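You operate a simulated robot arm through the tools that you are given. There is no shell and no other tool. Be economical: measure what you need, move in short steps, check, and stop when the job is done.

You run a simulated robot arm. Do the job below in one go: nothing can be reset, and whatever is moved stays where it is left.

TASK
Put things in order on the worktop by the window wall. At the end: the wipe pad with teal back stands on top of the cream pocket book; the brush with red back stands where the paint brush with yellow grip stood; the white hand wash soap bottle stands where the wipe pad with teal back stood; the paint brush with yellow grip stands where the white hand wash soap bottle stood; whatever was shut is shut again. Leave all else as you found it, and nothing knocked over.

The check looks at the end state, three seconds after you hand in, the way a careful person would. Anything else that was tipped, shoved, dropped, spilled or broken makes it a failure.

THE ROBOT
A 7-joint arm with a two-finger parallel gripper, fixed in place. Base frame: the origin is at the foot of the arm, x ahead of it, y to its left, z up; the work surface is at about z = 0.9. Readings come in m, rad, newtons and seconds.
With the tool pointing down near the work surface it reaches from about 0.3 to 0.68 m from the base axis. Its first joint turns from -1.152 to 1.152 rad. Payload 1.57 kg.
The TCP is the grasp point between the finger pads, 0.03 m short of the fingertips. In the tool frame z runs along the fingers and y along their closing line. The gripper opens to 0.11 m. The fingers are 0.024 m wide and 0.012 m thick; the gripper's body (0.048 by 0.112 m) begins 0.078 m behind the TCP.
Orientation is that of the tool frame in the base frame, as [roll, pitch, yaw] about the fixed x, y, z axes, in that order (R = Rz(yaw) Ry(pitch) Rx(roll)). With the fingers straight down and closing along the base's y, the tool's x points along the base's -x, its y along +y and its z along -z.

THE INTERFACE
- The arm moves only by the tool step_arm. Its argument "motion" is one flat list of numbers, 7 for each row, row after row: the shift along the base's x, y, z in m, then the turn, a rotation vector about the base's x, y, z in rad, then the opening, from 0 (shut) to 1 (fully open). In form: [tx, ty, tz, wx, wy, wz, grip, tx, ty, tz, wx, wy, wz, grip, ...]. A call has 1 to 10 rows; each row is the pose to reach, as a shift and turn from the pose commanded when the call began. Each row takes 0.2 s and may step no farther than 0.05 m and 0.15 rad from the row before; otherwise, or with a gripper value out of range, the whole call is refused. A pose out of reach is approached as far as the arm can. The call stops where the force on the tool passes 40 N (or 10 N more than at its start, if that is more) or the arm is blocked; 0.2 s more then pass. Each finger travels about 0.108 m/s and halts on what it meets, pressing with about 31 N; the grip force reading is that of the motor and also rises with nothing between the fingers. The clock runs only during rows and for 0.2 s after the last one: add rows that repeat a pose to give the fingers time. The reply holds the time, the measured pose of the TCP, the force on the tool along the base axes, the opening and the grip force, in the units named above and with some noise.
- Cameras (640 x 400 px; columns grow to the right, rows downward): "scene" is fixed at [0.1807, -0.4078, 1.4053]; the picture's right is [0.60, -0.80, 0.00], its down [-0.45, -0.34, -0.83] and it looks along [0.66, 0.49, -0.56] (base axes); focal length 253 px, centre (320, 200). "wrist" rides on the gripper at [-0.036, 0, -0.08] in the tool frame; the picture's right is [0.00, -1.00, 0.00], its down [0.97, 0.00, -0.24] and it looks along [0.24, 0.00, 0.97] (tool axes); focal length 218 px, centre (320, 200). There is no depth. A picture from a camera that has moved, and an enlarged one, comes with that camera's place and axes in the base frame and with its lens.
- capture(camera): a new picture of that camera. It takes no simulated time.
- inspect(camera, box): a new picture of the part [left, top, right, bottom] of that camera's present view, enlarged. It takes no simulated time.
- close_job(): hands the job in; it is judged then, once.

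Go step by step. Nothing tells you positions but the pictures and the camera data: compare them with the known pose of the tool, close in by small moves and look again before you grip or let go. The budget is 120 turns and 76 pictures, counting those below and the enlarged ones. Unless the task says otherwise, let go and move clear before handing in, and close with one line.

The tools are called after "Call:" by a JSON object that holds its "name" and its "arguments". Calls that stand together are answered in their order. step_arm: Moves the arm, as the interface text tells. Its arguments: {"type":"object","properties":{"motion":{"type":"array","items":{"type":"number"}}},"required":["motion"]} The other tools are called the same way: capture (camera) takes a picture; inspect (camera, box) takes an enlarged picture of a part of a camera's view; close_job () hands the job in.

At the start:

```text
t: 0.0
eef_pos: [0.3892, 0.0249, 1.2159]
tcp_rot: [3.141, 0.001, 3.14]
force: [0.2, 0.6, 0.2]
width: 0.1103
gripper_force: 0.2
```

scene: 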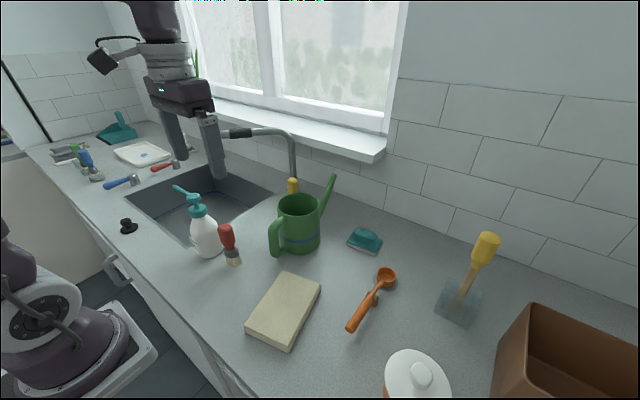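
wrist: 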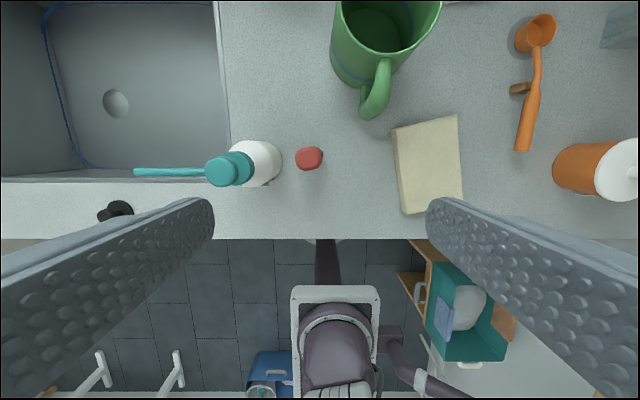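

I see the soap bottle, a red-topped brush, the teal pad, the book and something with a yellow grip. I'll enlarge these to identify them before moving.

Call:
{"name": "inspect", "arguments": {"camera": "scene", "box": [400, 210, 540, 340]}}

Call:
{"name": "inspect", "arguments": {"camera": "scene", "box": [160, 160, 400, 310]}}

Call:
{"name": "inspect", "arguments": {"camera": "scene", "box": [30, 90, 270, 240]}}

```text
3.08 times, centred on (470, 275) of scene
camera zoom: at [0.1807, -0.4078, 1.4053], right [0.6, -0.8, 0.0], down [-0.45, -0.34, -0.83], along [0.66, 0.49, -0.56], focal length 778 px, centre (-142, -31)
```

zoom: 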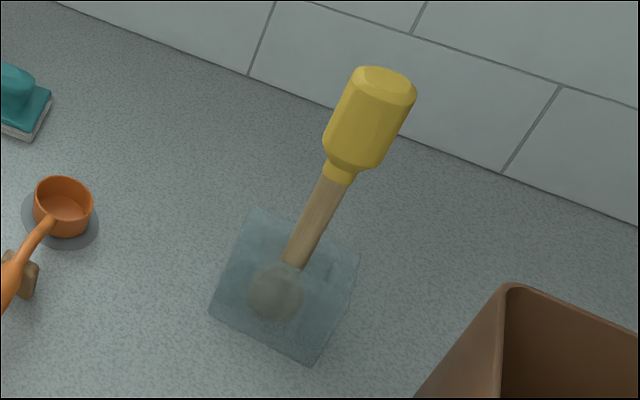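

```text
2.67 times, centred on (280, 235) of scene
camera zoom: at [0.1807, -0.4078, 1.4053], right [0.6, -0.8, 0.0], down [-0.45, -0.34, -0.83], along [0.66, 0.49, -0.56], focal length 674 px, centre (427, 107)
```

zoom: 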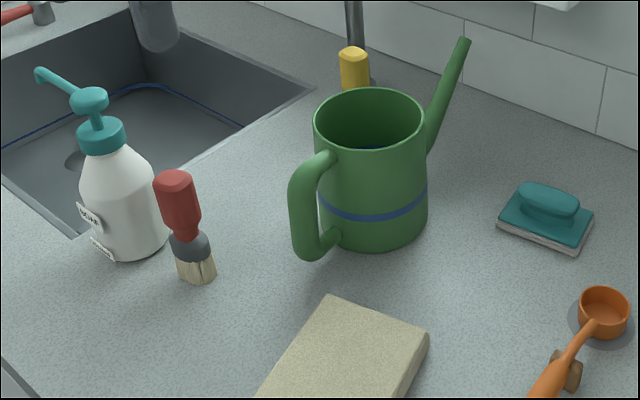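

```text
2.67 times, centred on (150, 165) of scene
camera zoom: at [0.1807, -0.4078, 1.4053], right [0.6, -0.8, 0.0], down [-0.45, -0.34, -0.83], along [0.66, 0.49, -0.56], focal length 674 px, centre (773, 293)
```

zoom: 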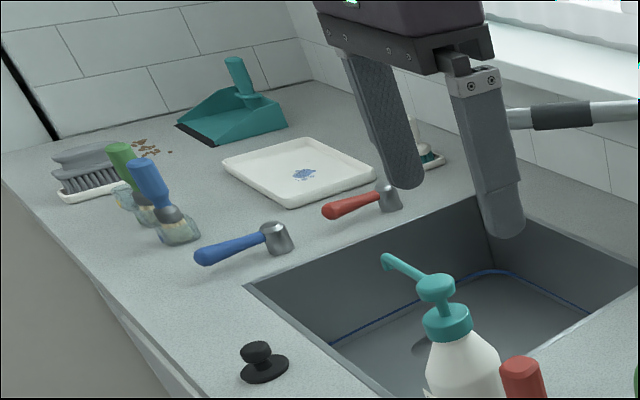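

The red-topped item near the soap looks like a paint brush with a red grip, and a yellow grip shows behind the can, so the "brush with red back" may be elsewhere. I'll look at more of the views.

Call:
{"name": "inspect", "arguments": {"camera": "wrist", "box": [380, 220, 560, 400]}}

Call:
{"name": "inspect", "arguments": {"camera": "scene", "box": [60, 220, 260, 400]}}

Call:
{"name": "inspect", "arguments": {"camera": "scene", "box": [380, 280, 640, 400]}}

```text
2.22 times, centred on (470, 310) of wrist
camera zoom: at [0.4247, 0.0252, 1.295], right [0.0, -1.0, 0.0], down [-0.97, 0.0, 0.24], along [-0.24, 0.0, -0.97], focal length 485 px, centre (-13, -44)
```

zoom: 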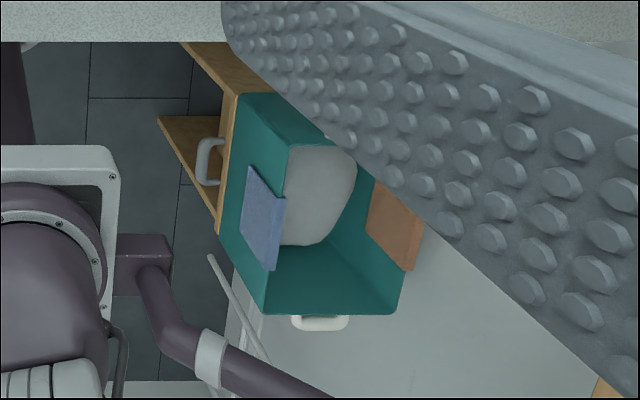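

```text
2.22 times, centred on (160, 310) of scene
camera zoom: at [0.1807, -0.4078, 1.4053], right [0.6, -0.8, 0.0], down [-0.45, -0.34, -0.83], along [0.66, 0.49, -0.56], focal length 562 px, centre (676, -44)
```

zoom: 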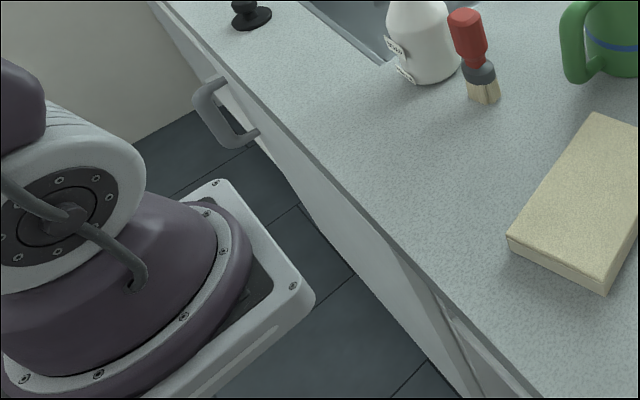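

```text
2.46 times, centred on (510, 340) of scene
camera zoom: at [0.1807, -0.4078, 1.4053], right [0.6, -0.8, 0.0], down [-0.45, -0.34, -0.83], along [0.66, 0.49, -0.56], focal length 622 px, centre (-148, -145)
```

zoom: 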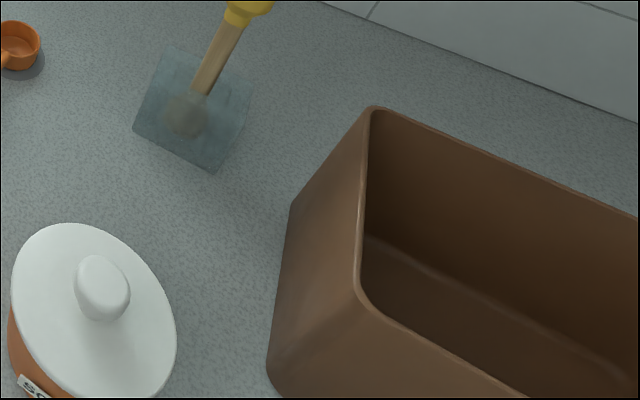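

The yellow-grip paint brush seems to be behind the can at about (0.65, 0.05), and the soap at about (0.39, 0.15). No red-backed brush is visible yet, so I'll raise the wrist camera and sweep.

Call:
{"name": "step_arm", "arguments": {"motion": [0.03, -0.04, 0, 0, 0, 0, 1, 0.06, -0.08, 0, 0, 0, 0, 1, 0.08, -0.12, 0, 0, 0, 0, 1, 0.1, -0.16, 0, 0, 0, 0, 1, 0.1, -0.2, 0, 0, 0, 0, 1, 0.1, -0.24, 0, 0, 0, 0, 1, 0.1, -0.28, 0, 0, 0, 0, 1, 0.1, -0.3, 0, 0, 0, 0, 1]}}

Call:
{"name": "capture", "arguments": {"camera": "wrist"}}

Call:
{"name": "capture", "arguments": {"camera": "scene"}}

```text
t: 1.8
eef_pos: [0.4888, -0.278, 1.214]
tcp_rot: [3.142, 0.0, -3.141]
force: [-1.1, 0.6, -1.1]
width: 0.1099
gripper_force: 0.1
```

```text
67 pictures are left
camera wrist: at [0.5232, -0.278, 1.2935], right [0.0, -1.0, 0.0], down [-0.97, 0.0, 0.24], along [-0.24, 0.0, -0.97], focal length 218 px, centre (320, 200)
```

wrist: 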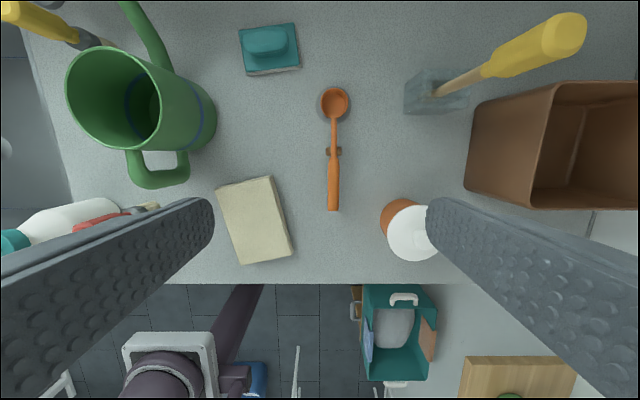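

```text
66 pictures are left
```

scene: 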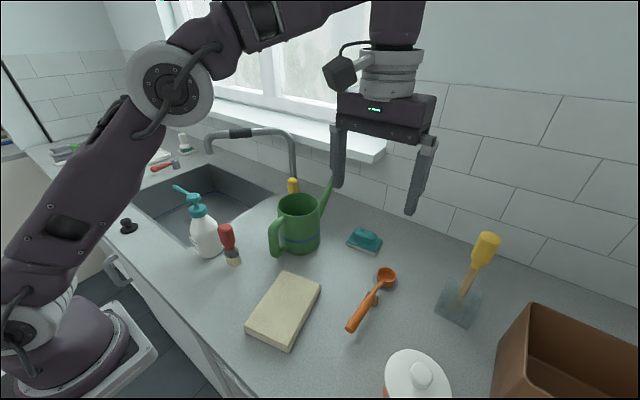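

The yellow-grip paint brush is confirmed behind the can, the same type as the red-grip one. I'll keep looking for the red-backed brush, in the box first and then at the left side.

Call:
{"name": "step_arm", "arguments": {"motion": [-0.03, -0.04, 0.02, 0, 0, 0, 1, -0.06, -0.08, 0.04, 0, 0, 0, 1, -0.09, -0.12, 0.04, 0, 0, 0, 1, -0.12, -0.15, 0.04, 0, 0, 0, 1, -0.12, -0.18, 0.04, 0, 0, 0, 1]}}

Call:
{"name": "capture", "arguments": {"camera": "wrist"}}

```text
refused: row 1 steps farther than a row can; nothing moved
```

```text
65 pictures are left
camera wrist: at [0.5232, -0.278, 1.2935], right [0.0, -1.0, 0.0], down [-0.97, 0.0, 0.24], along [-0.24, 0.0, -0.97], focal length 218 px, centre (320, 200)
```

wrist: 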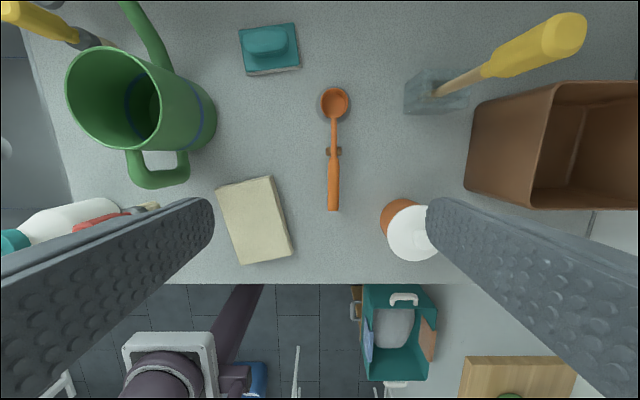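

The first move was refused because a step was too long. I'll retry it with shorter steps.

Call:
{"name": "step_arm", "arguments": {"motion": [-0.03, -0.03, 0.02, 0, 0, 0, 1, -0.06, -0.06, 0.04, 0, 0, 0, 1, -0.09, -0.09, 0.04, 0, 0, 0, 1, -0.12, -0.12, 0.04, 0, 0, 0, 1, -0.12, -0.15, 0.04, 0, 0, 0, 1, -0.12, -0.18, 0.04, 0, 0, 0, 1]}}

Call:
{"name": "capture", "arguments": {"camera": "wrist"}}

```text
t: 3.2
eef_pos: [0.3526, -0.4057, 1.2311]
tcp_rot: [-3.138, 0.003, -3.139]
force: [0.9, -0.9, -0.1]
width: 0.1102
gripper_force: 0.1
out of reach, approached as far as the arm can: row 2, 3, 4, 5, 6
```

```text
64 pictures are left
camera wrist: at [0.3872, -0.4067, 1.3106], right [0.0, -1.0, 0.0], down [-0.97, 0.0, 0.24], along [-0.24, 0.0, -0.97], focal length 218 px, centre (320, 200)
```

wrist: 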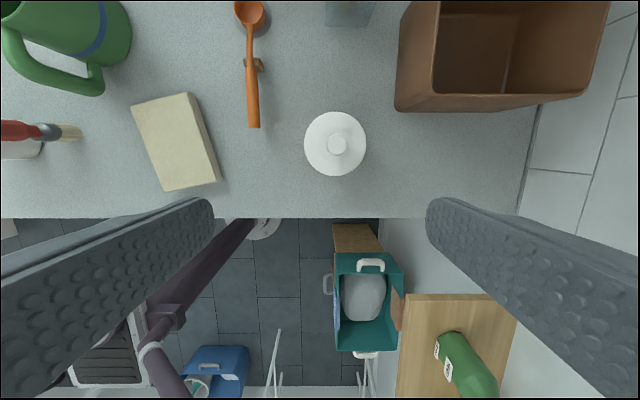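

The box is empty, and the counter's right end holds no red-backed brush. Now I'll sweep left over the sink.

Call:
{"name": "step_arm", "arguments": {"motion": [0.0, 0.045, 0, 0, 0, 0, 1, 0.0, 0.09, 0, 0, 0, 0, 1, 0.0, 0.135, 0, 0, 0, 0, 1, 0.0, 0.18, 0, 0, 0, 0, 1, 0.0, 0.225, 0, 0, 0, 0, 1, 0.0, 0.27, 0, 0, 0, 0, 1, 0.0, 0.315, 0, 0, 0, 0, 1, 0.0, 0.36, 0, 0, 0, 0, 1, 0.0, 0.405, 0, 0, 0, 0, 1, 0.0, 0.45, 0, 0, 0, 0, 1]}}

Call:
{"name": "step_arm", "arguments": {"motion": [0.0, 0.045, 0, 0, 0, 0, 1, 0.0, 0.09, 0, 0, 0, 0, 1, 0.0, 0.135, 0, 0, 0, 0, 1, 0.0, 0.18, 0, 0, 0, 0, 1, 0.0, 0.225, 0, 0, 0, 0, 1, 0.0, 0.27, 0, 0, 0, 0, 1, 0.0, 0.315, 0, 0, 0, 0, 1, 0.0, 0.36, 0, 0, 0, 0, 1]}}

Call:
{"name": "capture", "arguments": {"camera": "wrist"}}

```text
t: 5.4
eef_pos: [0.3548, 0.0466, 1.2296]
tcp_rot: [3.14, 0.0, 3.141]
force: [0.5, 0.4, 0.4]
width: 0.11
gripper_force: 0.0
```

```text
t: 7.2
eef_pos: [0.3491, 0.4052, 1.2311]
tcp_rot: [-3.142, 0.001, 3.14]
force: [0.0, 0.0, -0.6]
width: 0.1101
gripper_force: 0.0
```

```text
63 pictures are left
camera wrist: at [0.3852, 0.405, 1.3118], right [0.0, -1.0, 0.0], down [-0.97, 0.0, 0.24], along [-0.24, 0.0, -0.97], focal length 218 px, centre (320, 200)
```

wrist: 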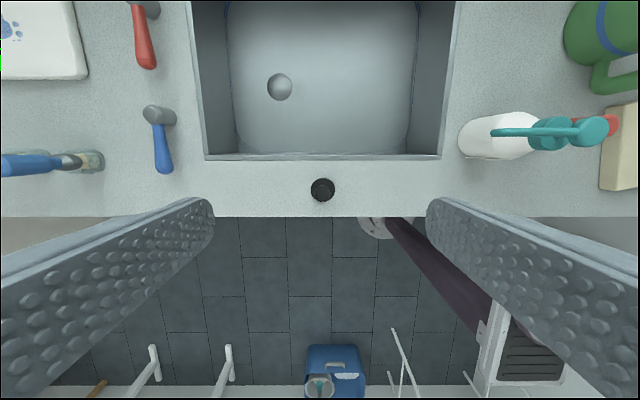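

The sink is empty. Next I'll check the far left and the drawer or door fronts below the counter, which have handles.

Call:
{"name": "inspect", "arguments": {"camera": "scene", "box": [20, 100, 240, 290]}}

Call:
{"name": "inspect", "arguments": {"camera": "scene", "box": [90, 240, 290, 400]}}

Call:
{"name": "inspect", "arguments": {"camera": "scene", "box": [250, 120, 420, 270]}}

```text
2.11 times, centred on (130, 195) of scene
camera zoom: at [0.1807, -0.4079, 1.4053], right [0.6, -0.8, 0.0], down [-0.45, -0.34, -0.82], along [0.66, 0.49, -0.57], focal length 532 px, centre (720, 210)
```

zoom: 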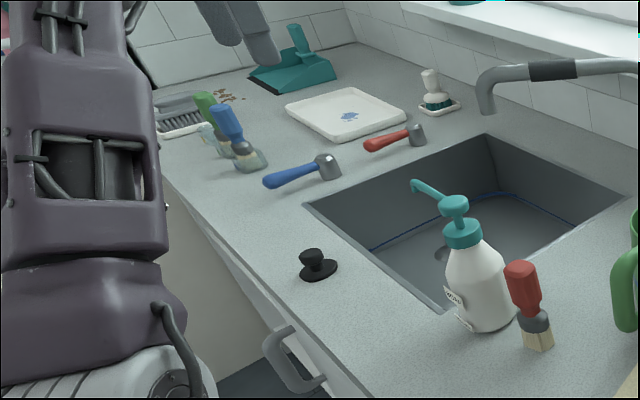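

```text
2.50 times, centred on (190, 320) of scene
camera zoom: at [0.1807, -0.4079, 1.4053], right [0.6, -0.8, 0.0], down [-0.45, -0.34, -0.82], along [0.66, 0.49, -0.57], focal length 632 px, centre (645, -100)
```

zoom: 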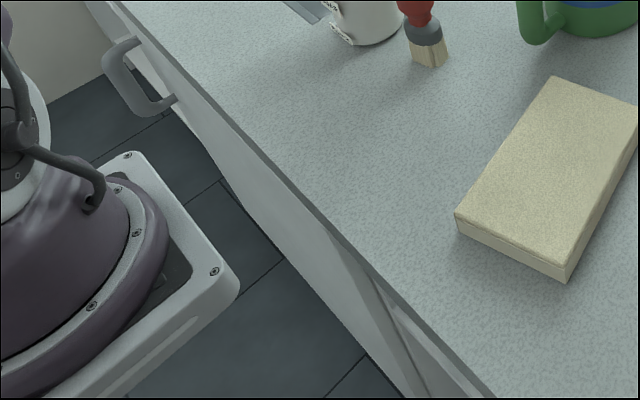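

```text
2.67 times, centred on (335, 195) of scene
camera zoom: at [0.1807, -0.4079, 1.4053], right [0.6, -0.8, 0.0], down [-0.45, -0.34, -0.82], along [0.66, 0.49, -0.57], focal length 674 px, centre (280, 213)
```

zoom: 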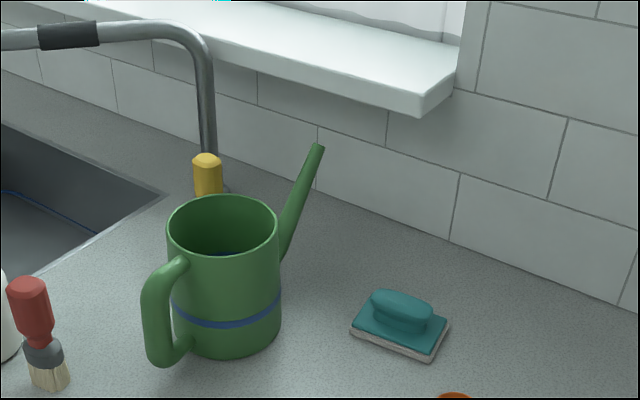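

No red-backed brush is in view on the worktop, so it may be in the drawer behind the handle near y≈0.35, in front of the counter. I'll pull the camera back and tilt it to see the counter front.

Call:
{"name": "step_arm", "arguments": {"motion": [-0.03, 0, 0, 0, -0.1, 0, 1, -0.06, 0, 0, 0, -0.2, 0, 1, -0.09, 0, 0, 0, -0.3, 0, 1, -0.11, 0, 0, 0, -0.4, 0, 1, -0.13, 0, 0, 0, -0.5, 0, 1, -0.15, 0, 0, 0, -0.6, 0, 1, -0.16, 0, 0, 0, -0.7, 0, 1]}}

Call:
{"name": "capture", "arguments": {"camera": "wrist"}}

```text
t: 8.8
eef_pos: [0.1954, 0.4029, 1.2301]
tcp_rot: [3.14, 0.701, 3.141]
force: [-0.1, -0.3, -0.8]
width: 0.1099
gripper_force: 0.0
```

```text
59 pictures are left
camera wrist: at [0.1713, 0.4022, 1.3145], right [0.0, -1.0, 0.0], down [-0.9, 0.0, -0.44], along [0.44, 0.0, -0.9], focal length 218 px, centre (320, 200)
```

wrist: 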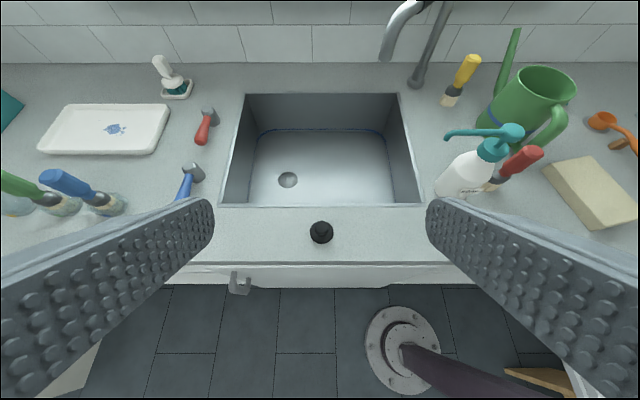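

I can see a handle at the front below the counter edge. I'll enlarge it.

Call:
{"name": "inspect", "arguments": {"camera": "wrist", "box": [150, 220, 470, 400]}}

Call:
{"name": "inspect", "arguments": {"camera": "wrist", "box": [120, 20, 640, 230]}}

```text
2.00 times, centred on (310, 310) of wrist
camera zoom: at [0.1713, 0.4022, 1.3145], right [0.0, -1.0, 0.0], down [-0.9, 0.0, -0.44], along [0.44, 0.0, -0.9], focal length 436 px, centre (340, -20)
```

zoom: 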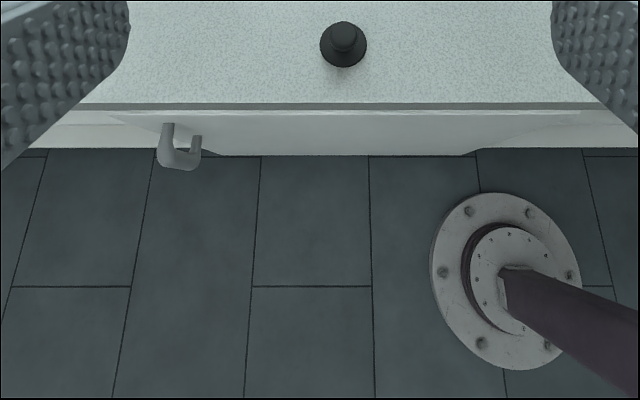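

```text
1.23 times, centred on (380, 125) of wrist
camera zoom: at [0.1713, 0.4022, 1.3145], right [0.0, -1.0, 0.0], down [-0.9, 0.0, -0.44], along [0.44, 0.0, -0.9], focal length 269 px, centre (246, 292)
```

zoom: 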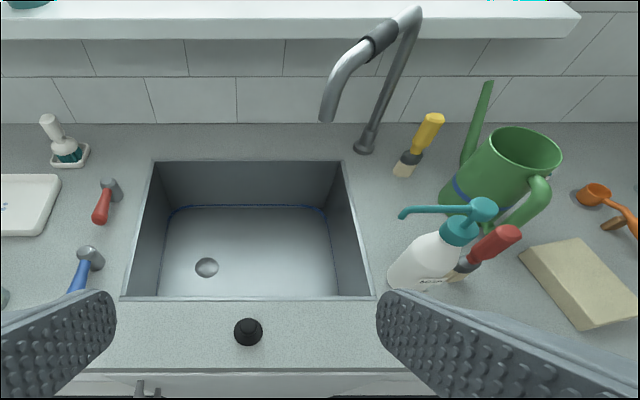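

That handle belongs to a cupboard door under the sink (y≈0.14 to 0.66, hinged on the right). I'll check the fronts on the right side the same way.

Call:
{"name": "step_arm", "arguments": {"motion": [0.03, -0.03, 0, 0, 0, 0, 1, 0.06, -0.06, 0, 0, 0, 0, 1, 0.09, -0.09, 0, 0, 0, 0, 1, 0.12, -0.12, 0, 0, 0, 0, 1, 0.13, -0.16, 0, 0, 0, 0, 1, 0.14, -0.2, 0, 0, 0, 0, 1, 0.14, -0.25, 0, 0, 0, 0, 1, 0.14, -0.3, 0, 0, 0, 0, 1, 0.14, -0.35, 0, 0, 0, 0, 1, 0.14, -0.4, 0, 0, 0, 0, 1]}}

Call:
{"name": "step_arm", "arguments": {"motion": [0, -0.05, 0, 0, 0, 0, 1, 0, -0.1, 0, 0, 0, 0, 1, 0, -0.15, 0, 0, 0, 0, 1, -0.02, -0.19, 0, 0, 0, 0, 1, -0.04, -0.23, 0, 0, 0, 0, 1, -0.06, -0.27, 0, 0, 0, 0, 1, -0.09, -0.31, 0, 0, 0, 0, 1, -0.12, -0.34, 0, 0, 0, 0, 1, -0.14, -0.35, 0, 0, 0, 0, 1]}}

Call:
{"name": "capture", "arguments": {"camera": "wrist"}}

```text
t: 11.0
eef_pos: [0.3352, 0.0041, 1.2313]
tcp_rot: [3.141, 0.7, 3.141]
force: [0.1, 0.1, 0.1]
width: 0.11
gripper_force: 0.0
```

```text
t: 13.0
eef_pos: [0.1977, -0.3449, 1.2311]
tcp_rot: [3.141, 0.701, 3.141]
force: [-0.8, 0.4, -0.8]
width: 0.11
gripper_force: 0.0
```

```text
56 pictures are left
camera wrist: at [0.1726, -0.3446, 1.3146], right [0.0, -1.0, 0.0], down [-0.9, 0.0, -0.44], along [0.44, 0.0, -0.9], focal length 218 px, centre (320, 200)
```

wrist: 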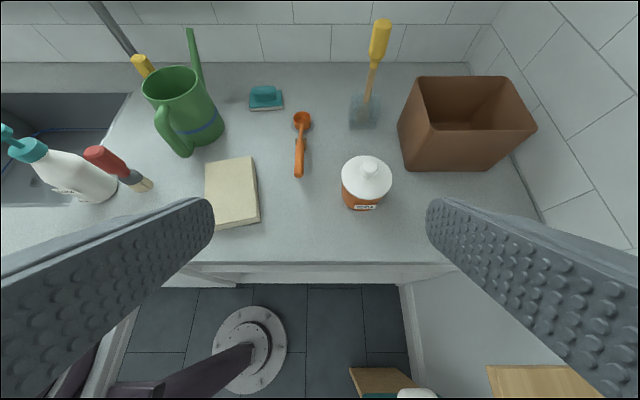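

Call:
{"name": "inspect", "arguments": {"camera": "wrist", "box": [140, 220, 460, 400]}}

Call:
{"name": "inspect", "arguments": {"camera": "wrist", "box": [40, 30, 300, 220]}}

```text
2.00 times, centred on (300, 310) of wrist
camera zoom: at [0.1726, -0.3446, 1.3146], right [0.0, -1.0, 0.0], down [-0.9, 0.0, -0.44], along [0.44, 0.0, -0.9], focal length 436 px, centre (360, -20)
```

zoom: 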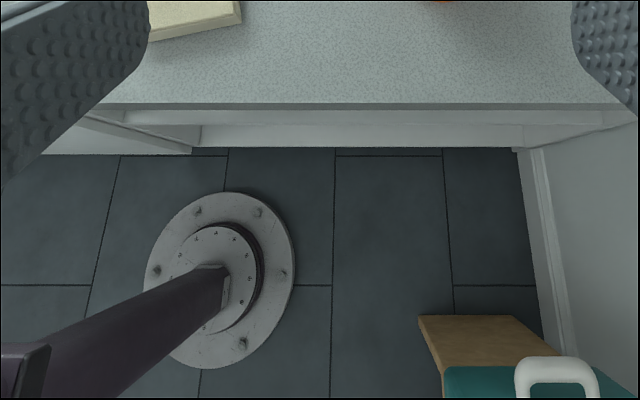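

```text
2.11 times, centred on (170, 125) of wrist
camera zoom: at [0.1726, -0.3446, 1.3146], right [0.0, -1.0, 0.0], down [-0.9, 0.0, -0.44], along [0.44, 0.0, -0.9], focal length 460 px, centre (636, 358)
```

zoom: 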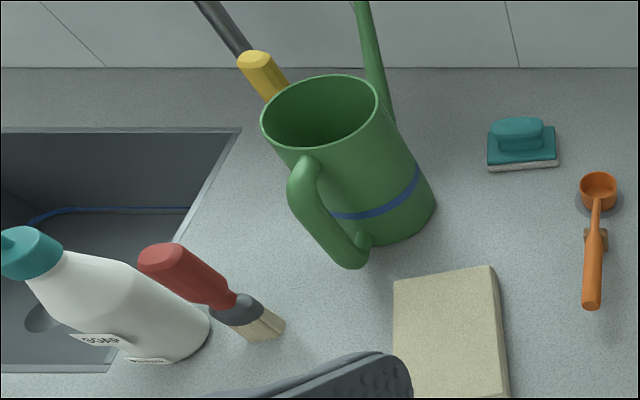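

The right side is an open knee space with no drawer. The lidded orange canister with a label could hold something, so I'll read its label and look inside the can.

Call:
{"name": "inspect", "arguments": {"camera": "wrist", "box": [325, 140, 405, 220]}}

Call:
{"name": "inspect", "arguments": {"camera": "scene", "box": [360, 330, 480, 400]}}

```text
5.00 times, centred on (365, 180) of wrist
camera zoom: at [0.1726, -0.3446, 1.3146], right [0.0, -1.0, 0.0], down [-0.9, 0.0, -0.44], along [0.44, 0.0, -0.9], focal length 1091 px, centre (95, 300)
```

zoom: 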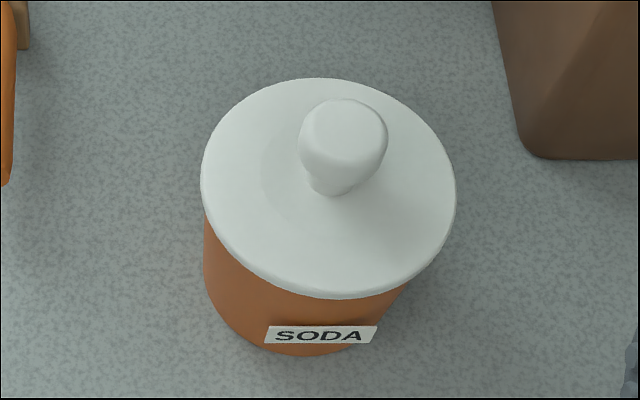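

```text
5.33 times, centred on (420, 365) of scene
camera zoom: at [0.1807, -0.4079, 1.4053], right [0.6, -0.8, 0.0], down [-0.45, -0.34, -0.83], along [0.66, 0.49, -0.56], focal length 1348 px, centre (-213, -680)
```

zoom: 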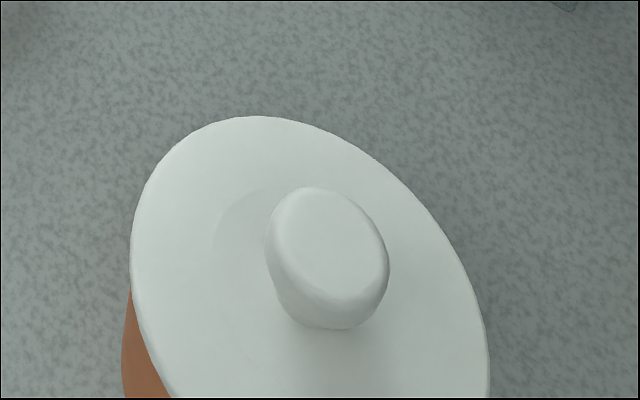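

The jar is labelled SODA, about 0.09 m wide, centred near (0.39, -0.43), with a knobbed lid, so it is one of the "shut" things. I'll go above it with the tool straight down and look.

Call:
{"name": "step_arm", "arguments": {"motion": [0.03, 0, 0, 0, 0.1, 0, 1, 0.06, 0, 0, 0, 0.2, 0, 1, 0.09, -0.01, 0, 0, 0.3, 0, 1, 0.12, -0.03, 0, 0, 0.4, 0, 1, 0.15, -0.05, 0, 0, 0.5, 0, 1, 0.17, -0.07, -0.02, 0, 0.6, 0, 1, 0.19, -0.085, -0.05, 0, 0.7, 0, 1, 0.192, -0.085, -0.09, 0, 0.7, 0, 1]}}

Call:
{"name": "capture", "arguments": {"camera": "wrist"}}

Call:
{"name": "capture", "arguments": {"camera": "scene"}}

```text
t: 14.8
eef_pos: [0.2148, -0.3746, 1.1523]
tcp_rot: [3.142, -0.001, 3.142]
force: [-1.4, 0.0, 0.2]
width: 0.1099
gripper_force: 0.1
out of reach, approached as far as the arm can: row 4, 5, 6, 7, 8
```

```text
51 pictures are left
camera wrist: at [0.2494, -0.3748, 1.232], right [0.0, -1.0, 0.0], down [-0.97, 0.0, 0.24], along [-0.24, 0.0, -0.97], focal length 218 px, centre (320, 200)
```

wrist: 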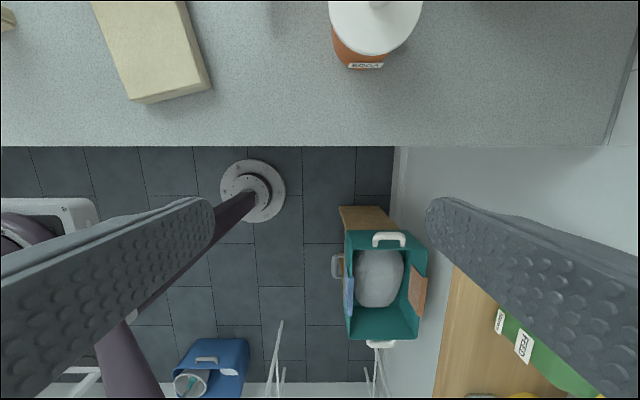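

```text
50 pictures are left
```

scene: 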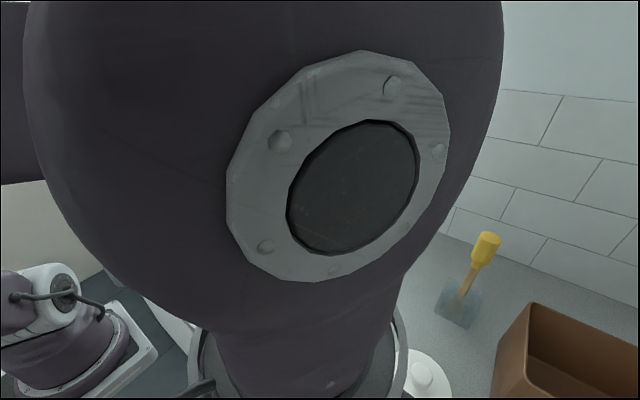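

The arm lagged on the way back; I'm now at (0.215, -0.375). I'll move ahead to above the jar.

Call:
{"name": "step_arm", "arguments": {"motion": [0.035, 0, 0, 0, 0, 0, 1, 0.07, 0, 0, 0, 0, 0, 1, 0.105, 0, 0, 0, 0, 0, 1, 0.14, -0.02, 0, 0, 0, 0, 1, 0.17, -0.04, 0, 0, 0, 0, 1, 0.175, -0.055, -0.03, 0, 0, 0, 1, 0.175, -0.055, -0.05, 0, 0, 0, 1]}}

Call:
{"name": "capture", "arguments": {"camera": "wrist"}}

```text
t: 16.4
eef_pos: [0.2275, -0.3744, 1.1529]
tcp_rot: [3.141, 0.0, -3.141]
force: [-0.6, 0.0, -0.6]
width: 0.11
gripper_force: 0.1
out of reach, approached as far as the arm can: row 1, 2, 3, 4, 5, 6, 7
```

```text
49 pictures are left
camera wrist: at [0.2621, -0.3749, 1.2323], right [0.0, -1.0, 0.0], down [-0.97, 0.0, 0.24], along [-0.24, 0.0, -0.97], focal length 218 px, centre (320, 200)
```

wrist: 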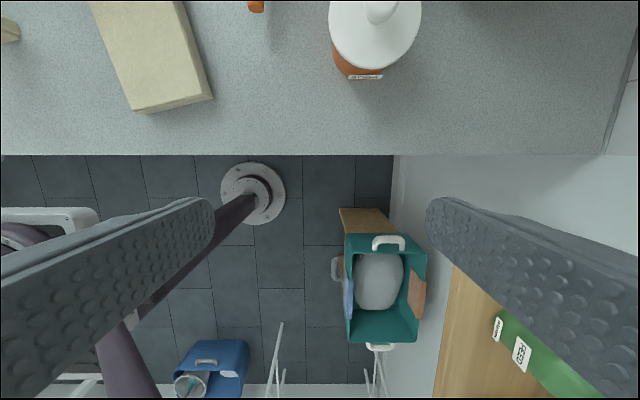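

The arm is stuck on a joint limit with the hand kept square to the base. I'll turn the hand with the arm (yaw about -0.75 rad) and swing it round.

Call:
{"name": "step_arm", "arguments": {"motion": [0, 0.045, 0, 0, 0, 0, 1, 0.02, 0.085, 0, 0, 0, -0.1, 1, 0.05, 0.11, 0, 0, 0, -0.2, 1, 0.08, 0.13, 0, 0, 0, -0.3, 1, 0.11, 0.13, 0, 0, 0, -0.4, 1, 0.14, 0.12, 0, 0, 0, -0.5, 1, 0.16, 0.09, 0, 0, 0, -0.6, 1, 0.165, 0.05, 0, 0, 0, -0.7, 1, 0.165, 0.01, 0, 0, 0, -0.75, 1, 0.165, -0.03, 0, 0, 0, -0.75, 1]}}

Call:
{"name": "capture", "arguments": {"camera": "wrist"}}

```text
t: 18.6
eef_pos: [0.392, -0.4003, 1.163]
tcp_rot: [3.139, -0.001, 2.391]
force: [-0.7, -0.6, -0.8]
width: 0.1099
gripper_force: 0.0
out of reach, approached as far as the arm can: row 4, 5
```

```text
48 pictures are left
camera wrist: at [0.4177, -0.4247, 1.2428], right [-0.68, -0.73, 0.0], down [-0.71, 0.66, 0.24], along [-0.18, 0.17, -0.97], focal length 218 px, centre (320, 200)
```

wrist: 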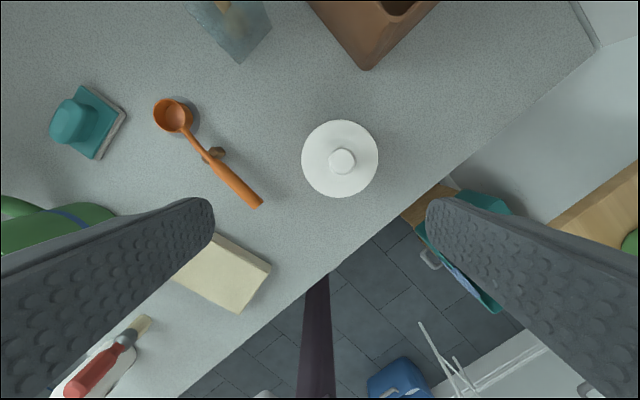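

Turning the hand works, and the knob is at about (0.388, -0.431). I'll centre over it, half close, come down and check the height.

Call:
{"name": "step_arm", "arguments": {"motion": [-0.002, -0.015, -0.04, 0, 0, 0, 0.7, -0.004, -0.031, -0.08, 0, 0, 0, 0.55, -0.004, -0.031, -0.123, 0, 0, 0, 0.55, -0.004, -0.031, -0.123, 0, 0, 0, 0.55]}}

Call:
{"name": "inspect", "arguments": {"camera": "scene", "box": [340, 240, 540, 400]}}

Call:
{"name": "capture", "arguments": {"camera": "wrist"}}

```text
t: 19.6
eef_pos: [0.3886, -0.4269, 1.0369]
tcp_rot: [-3.14, -0.001, 2.391]
force: [0.1, 0.9, 0.2]
width: 0.0605
gripper_force: 0.0
```

```text
2.50 times, centred on (440, 320) of scene
camera zoom: at [0.1807, -0.4079, 1.4053], right [0.6, -0.8, 0.0], down [-0.45, -0.34, -0.83], along [0.66, 0.49, -0.56], focal length 632 px, centre (20, -100)
```

zoom: 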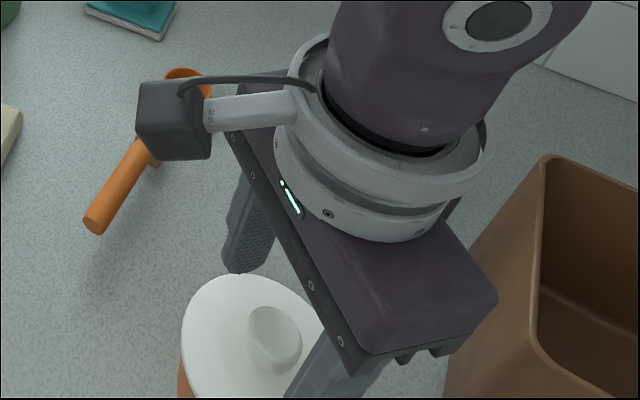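

```text
46 pictures are left
camera wrist: at [0.414, -0.4519, 1.1168], right [-0.68, -0.73, 0.0], down [-0.71, 0.66, 0.24], along [-0.18, 0.16, -0.97], focal length 218 px, centre (320, 200)
```

wrist: 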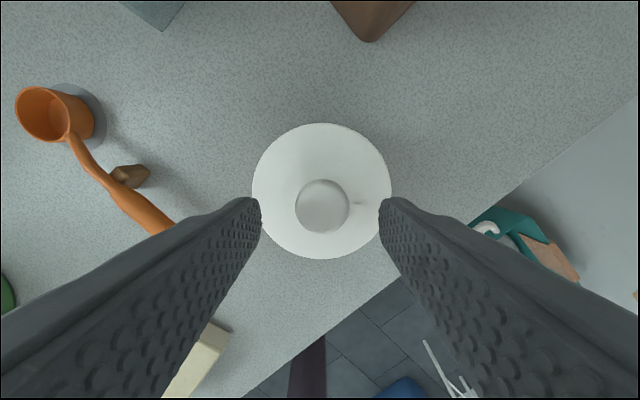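

The knob is centred between the fingers, with its top near z≈1.0 and the lid near 0.97. I'll lower to about 1.006, grip, and lift gently.

Call:
{"name": "step_arm", "arguments": {"motion": [0, -0.003, -0.02, 0, 0, 0, 0.55, 0, -0.003, -0.032, 0, 0, 0, 0.55, 0, -0.003, -0.032, 0, 0, 0, 0.1, 0, -0.003, -0.032, 0, 0, 0, 0.1, 0, -0.003, -0.032, 0, 0, 0, 0.1]}}

```text
t: 20.8
eef_pos: [0.3889, -0.4297, 1.007]
tcp_rot: [-3.141, 0.0, 2.39]
force: [2.5, 2.6, 4.8]
width: 0.0277
gripper_force: 30.9
```

The knob is gripped at 0.028 m. I'll lift the lid straight up and look inside.

Call:
{"name": "step_arm", "arguments": {"motion": [0, 0, 0.03, 0, 0, 0, 0.1, 0, 0, 0.07, 0, 0, 0, 0.1, 0, 0, 0.11, 0, 0, 0, 0.1, 0, 0, 0.14, 0, 0, 0, 0.1]}}

Call:
{"name": "capture", "arguments": {"camera": "scene"}}

```text
t: 21.8
eef_pos: [0.3908, -0.4344, 1.1484]
tcp_rot: [-3.14, 0.001, 2.391]
force: [-0.4, -0.5, -1.4]
width: 0.0278
gripper_force: 31.0
```

```text
45 pictures are left
```

scene: 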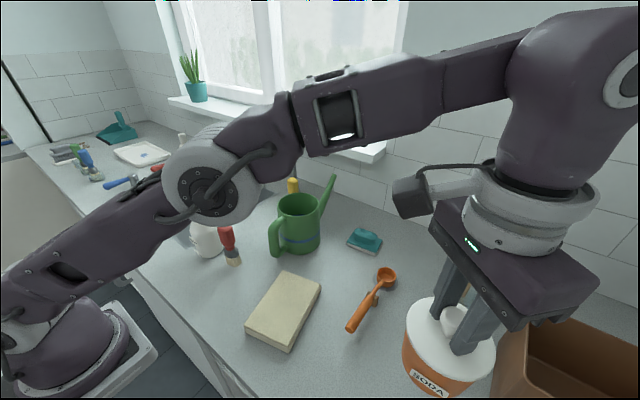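

The whole jar came up, so the lid doesn't come off. I'll set it back exactly where it was.

Call:
{"name": "step_arm", "arguments": {"motion": [0, 0, -0.04, 0, 0, 0, 0.1, 0, 0, -0.08, 0, 0, 0, 0.1, 0, 0, -0.11, 0, 0, 0, 0.1, -0.001, 0.003, -0.125, 0, 0, 0, 0.1, -0.001, 0.003, -0.133, 0, 0, 0, 0.1, -0.001, 0.003, -0.138, 0, 0, 0, 0.1, -0.001, 0.003, -0.14, 0, 0, 0, 0.1, -0.001, 0.003, -0.14, 0, 0, 0, 0.1]}}

```text
t: 23.6
eef_pos: [0.3848, -0.4291, 1.0065]
tcp_rot: [-3.141, 0.001, 2.391]
force: [1.1, 0.0, -1.6]
width: 0.0275
gripper_force: 31.1
```

It's back on the counter. I'll make a tiny correction to the original commanded spot, release, and rise.

Call:
{"name": "step_arm", "arguments": {"motion": [0, 0, 0.006, 0, 0, 0, 0.1, 0.001, -0.003, 0.006, 0, 0, 0, 0.1, 0.001, -0.003, 0, 0, 0, 0, 0.1, 0.001, -0.003, -0.001, 0, 0, 0, 0.1, 0.001, -0.003, -0.001, 0, 0, 0, 0.55, 0.001, -0.003, -0.001, 0, 0, 0, 0.55, 0.001, -0.003, 0.04, 0, 0, 0, 0.55, 0.001, -0.003, 0.08, 0, 0, 0, 0.55, 0.001, -0.003, 0.12, 0, 0, 0, 0.55, 0.001, -0.003, 0.16, 0, 0, 0, 0.55]}}

Call:
{"name": "capture", "arguments": {"camera": "wrist"}}

```text
t: 25.8
eef_pos: [0.3849, -0.429, 1.1656]
tcp_rot: [3.139, -0.001, 2.392]
force: [0.2, 0.1, 0.0]
width: 0.0604
gripper_force: 0.1
```

```text
44 pictures are left
camera wrist: at [0.4108, -0.4548, 1.2468], right [-0.68, -0.73, 0.0], down [-0.71, 0.66, 0.24], along [-0.18, 0.17, -0.97], focal length 218 px, centre (320, 200)
```

wrist: 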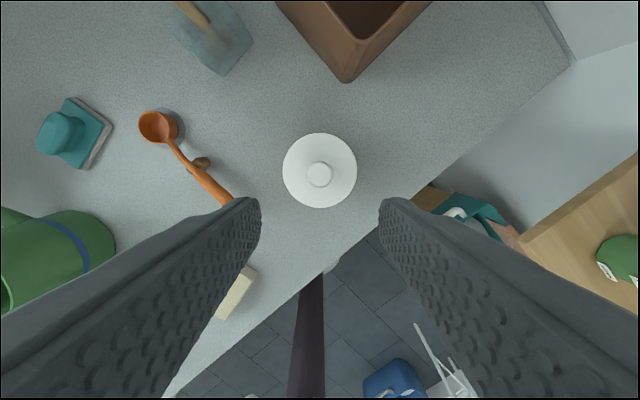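

The jar is back in place and undisturbed. Next I'll go above the watering can to look inside it and get close views of the red and yellow brushes.

Call:
{"name": "step_arm", "arguments": {"motion": [0, 0.03, 0.03, 0, 0, 0.05, 1, 0, 0.06, 0.06, 0, 0, 0.12, 1, 0, 0.1, 0.07, 0, 0, 0.2, 1, 0.01, 0.14, 0.07, 0, 0, 0.3, 1, 0.02, 0.18, 0.07, 0, 0, 0.4, 1, 0.03, 0.22, 0.07, 0, 0, 0.5, 1, 0.04, 0.26, 0.07, 0, 0, 0.6, 1, 0.06, 0.3, 0.07, 0, 0, 0.7, 1, 0.07, 0.34, 0.07, 0, 0, 0.75, 1, 0.08, 0.38, 0.07, 0, 0, 0.75, 1]}}

Call:
{"name": "capture", "arguments": {"camera": "wrist"}}

```text
t: 28.0
eef_pos: [0.4688, -0.0543, 1.2372]
tcp_rot: [-3.141, 0.0, 3.141]
force: [-0.2, -0.7, 0.3]
width: 0.1102
gripper_force: 0.0
```

```text
43 pictures are left
camera wrist: at [0.5044, -0.0546, 1.3165], right [0.0, -1.0, 0.0], down [-0.97, 0.0, 0.24], along [-0.24, 0.0, -0.97], focal length 218 px, centre (320, 200)
```

wrist: 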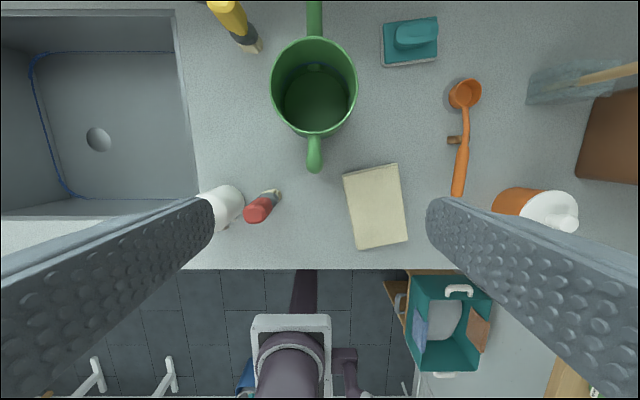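

The can is empty. I'll compare the red and yellow brushes and the far-left items close up.

Call:
{"name": "inspect", "arguments": {"camera": "wrist", "box": [190, 0, 290, 62]}}

Call:
{"name": "inspect", "arguments": {"camera": "scene", "box": [180, 205, 276, 270]}}

Call:
{"name": "inspect", "arguments": {"camera": "scene", "box": [30, 100, 206, 210]}}

```text
6.40 times, centred on (240, 31) of wrist
camera zoom: at [0.5044, -0.0546, 1.3165], right [0.0, -1.0, 0.0], down [-0.97, 0.0, 0.24], along [-0.24, 0.0, -0.97], focal length 1397 px, centre (832, 1282)
```

zoom: 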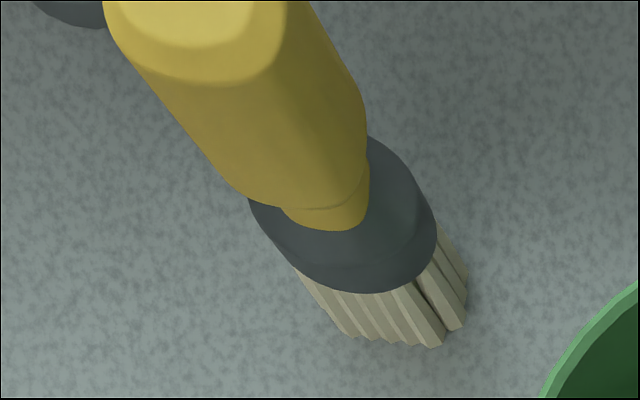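

```text
6.15 times, centred on (228, 238) of scene
camera zoom: at [0.1807, -0.4078, 1.4053], right [0.6, -0.8, 0.0], down [-0.45, -0.34, -0.83], along [0.66, 0.49, -0.56], focal length 1555 px, centre (886, -31)
```

zoom: 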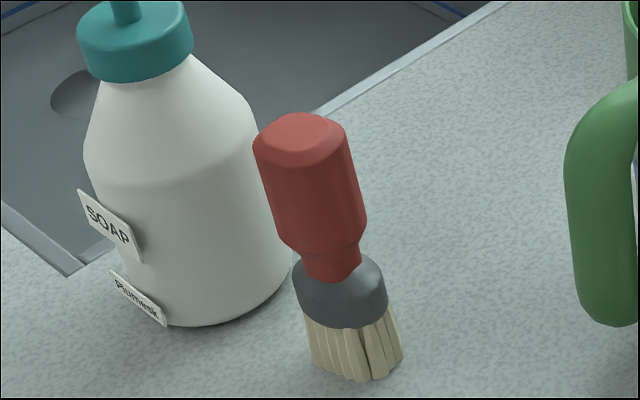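

```text
3.64 times, centred on (118, 155) of scene
camera zoom: at [0.1807, -0.4078, 1.4053], right [0.6, -0.8, 0.0], down [-0.45, -0.34, -0.83], along [0.66, 0.49, -0.56], focal length 919 px, centre (1054, 364)
```

zoom: 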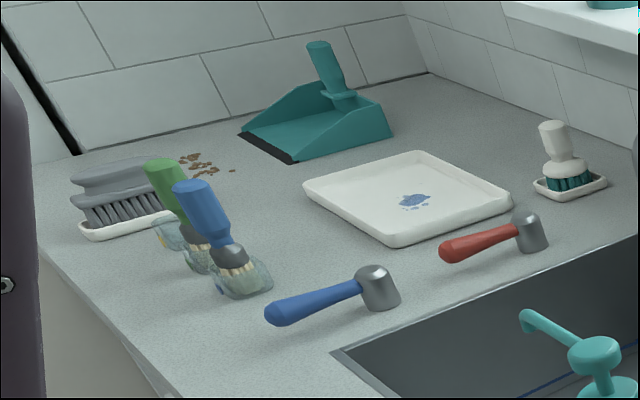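

The red and yellow brushes are the same paint-brush model, so the red-backed brush is something else, possibly hidden in the near corner of the brown box. I'll look down into the box from above.

Call:
{"name": "step_arm", "arguments": {"motion": [-0.01, -0.04, 0, 0, 0, -0.1, 1, -0.02, -0.08, 0, 0, 0, -0.2, 1, -0.03, -0.12, 0, 0, 0, -0.3, 1, -0.04, -0.16, 0, 0, 0, -0.4, 1, -0.05, -0.2, 0, 0, 0, -0.5, 1, -0.05, -0.24, 0, 0, 0, -0.6, 1, -0.05, -0.28, 0, 0, 0, -0.7, 1, -0.05, -0.32, 0, 0, 0, -0.75, 1, -0.05, -0.36, 0, 0, 0, -0.75, 1, -0.04, -0.39, 0, 0, 0, -0.75, 1]}}

Call:
{"name": "step_arm", "arguments": {"motion": [0.01, -0.01, 0, -0.07, -0.07, 0, 1, 0.02, -0.02, 0, -0.14, -0.14, 0, 1, 0.03, -0.03, 0, -0.21, -0.21, 0, 1, 0.04, -0.04, 0, -0.28, -0.28, 0, 1, 0.05, -0.05, 0, -0.35, -0.35, 0, 1]}}

Call:
{"name": "capture", "arguments": {"camera": "wrist"}}

```text
t: 30.2
eef_pos: [0.4056, -0.3749, 1.2185]
tcp_rot: [3.141, 0.001, 2.392]
force: [-0.6, -0.5, -0.2]
width: 0.1097
gripper_force: 0.0
out of reach, approached as far as the arm can: row 8, 9, 10
```

```text
t: 31.4
eef_pos: [0.4576, -0.4275, 1.2185]
tcp_rot: [-3.124, 0.495, 2.396]
force: [0.4, 0.3, -0.2]
width: 0.1102
gripper_force: 0.1
```

```text
39 pictures are left
camera wrist: at [0.4526, -0.4223, 1.3064], right [-0.68, -0.73, 0.02], down [-0.71, 0.66, -0.25], along [0.17, -0.18, -0.97], focal length 218 px, centre (320, 200)
```

wrist: 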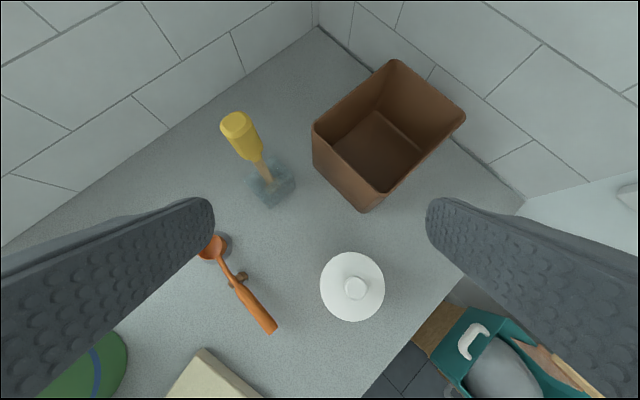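

The box is empty too, and the cupboard door can't be reached to open, so the only red brush in reach is the one by the soap. I'm taking that as the "brush with red back". I'll straighten the tool and go to the pad at about (0.664, -0.20).

Call:
{"name": "step_arm", "arguments": {"motion": [-0.01, 0.02, 0, 0.07, 0.07, 0, 1, -0.01, 0.04, 0, 0.14, 0.14, 0, 1, -0.01, 0.07, 0, 0.21, 0.21, 0, 1, -0.01, 0.1, 0, 0.28, 0.28, 0, 1, 0, 0.13, 0, 0.35, 0.35, 0, 1]}}

Call:
{"name": "step_arm", "arguments": {"motion": [0.02, 0.03, 0, 0, 0, 0.12, 1, 0.04, 0.05, -0.02, 0, 0, 0.24, 1, 0.06, 0.07, -0.03, 0, 0, 0.36, 1, 0.09, 0.09, -0.05, 0, 0, 0.48, 1, 0.12, 0.095, -0.06, 0, 0, 0.6, 1, 0.14, 0.097, -0.07, 0, 0, 0.72, 1, 0.15, 0.097, -0.09, 0, 0, 0.75, 0.8]}}

Call:
{"name": "capture", "arguments": {"camera": "wrist"}}

```text
t: 32.6
eef_pos: [0.4571, -0.2965, 1.2183]
tcp_rot: [-3.141, -0.003, 2.39]
force: [0.2, 0.6, 0.1]
width: 0.1098
gripper_force: 0.1
```

```text
t: 34.2
eef_pos: [0.6036, -0.1997, 1.1296]
tcp_rot: [3.139, -0.015, 3.138]
force: [-0.8, -0.6, -0.4]
width: 0.0879
gripper_force: 0.1
out of reach, approached as far as the arm can: row 6, 7
```

```text
38 pictures are left
camera wrist: at [0.6393, -0.2004, 1.2084], right [0.0, -1.0, 0.0], down [-0.97, 0.0, 0.25], along [-0.25, 0.0, -0.97], focal length 218 px, centre (320, 200)
```

wrist: 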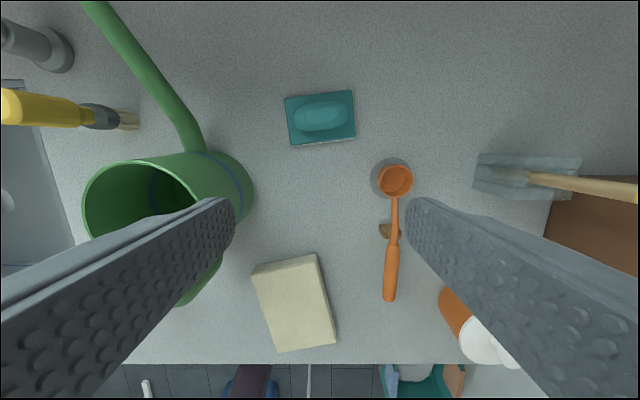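

The pad's knob is at about (0.671, -0.200), slightly past the straight-down reach, so I'll tilt the tool forward about y and come down near it.

Call:
{"name": "step_arm", "arguments": {"motion": [0.01, 0, -0.02, 0, -0.12, 0, 0.8, 0.03, 0, -0.05, 0, -0.24, 0, 0.8, 0.05, 0, -0.08, 0, -0.35, 0, 0.8, 0.067, 0, -0.11, 0, -0.35, 0, 0.8, 0.067, 0, -0.13, 0, -0.35, 0, 0.8, 0.067, 0, -0.14, 0, -0.35, 0, 0.8]}}

Call:
{"name": "capture", "arguments": {"camera": "wrist"}}

Call:
{"name": "inspect", "arguments": {"camera": "scene", "box": [300, 180, 460, 280]}}

```text
t: 35.6
eef_pos: [0.669, -0.1992, 0.9905]
tcp_rot: [-3.141, 0.351, -3.141]
force: [-0.1, -0.8, 0.3]
width: 0.0879
gripper_force: 0.1
```

```text
37 pictures are left
camera wrist: at [0.6754, -0.1996, 1.0777], right [0.0, -1.0, 0.0], down [-0.99, 0.0, -0.11], along [0.11, 0.0, -0.99], focal length 218 px, centre (320, 200)
```

wrist: 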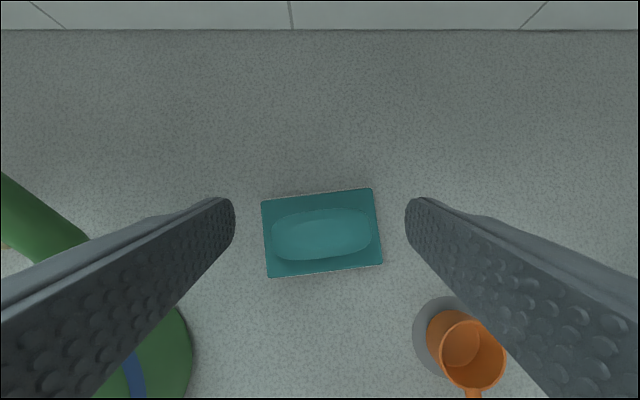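

```text
4.00 times, centred on (380, 230) of scene
camera zoom: at [0.1807, -0.4079, 1.4053], right [0.6, -0.8, 0.0], down [-0.45, -0.34, -0.83], along [0.66, 0.49, -0.56], focal length 1011 px, centre (80, 80)
```

zoom: 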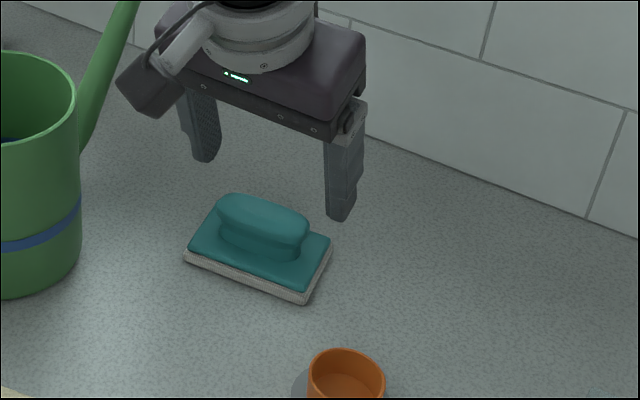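

The fingers are centred over the knob (0.063 m long). I'll align the yaw by 0.11, lower so the tips sit just above the pad's back, and close.

Call:
{"name": "step_arm", "arguments": {"motion": [0, 0, -0.015, 0, 0, 0.11, 0.8, 0, 0, -0.032, 0, 0, 0.11, 0.8, 0, 0, -0.032, 0, 0, 0.11, 0.8]}}

Call:
{"name": "inspect", "arguments": {"camera": "scene", "box": [300, 180, 460, 280]}}

```text
t: 36.4
eef_pos: [0.6689, -0.1988, 0.9584]
tcp_rot: [-3.14, 0.351, -3.031]
force: [-0.2, 0.3, -0.9]
width: 0.0879
gripper_force: 0.0
```

```text
4.00 times, centred on (380, 230) of scene
camera zoom: at [0.1807, -0.4079, 1.4053], right [0.6, -0.8, 0.0], down [-0.45, -0.34, -0.83], along [0.66, 0.49, -0.56], focal length 1011 px, centre (80, 80)
```

zoom: 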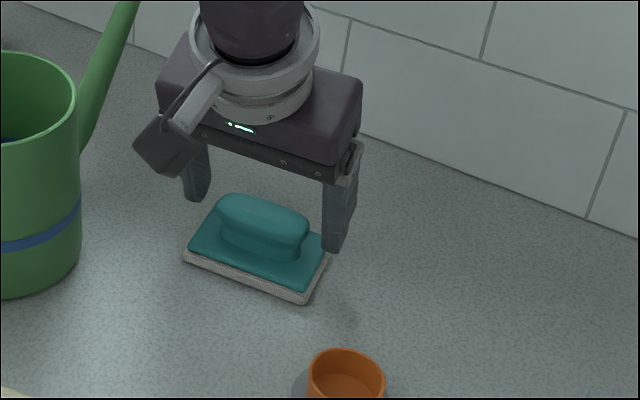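

The tips straddle the knob just above the pad's back. Now closing.

Call:
{"name": "step_arm", "arguments": {"motion": [0, 0, 0, 0, 0, 0, 0.4, 0, 0, 0, 0, 0, 0, 0.4, 0, 0, 0, 0, 0, 0, 0.4]}}

```text
t: 37.2
eef_pos: [0.6682, -0.1989, 0.9581]
tcp_rot: [-3.141, 0.349, -3.032]
force: [-0.2, 0.4, 0.2]
width: 0.0569
gripper_force: 31.6
```

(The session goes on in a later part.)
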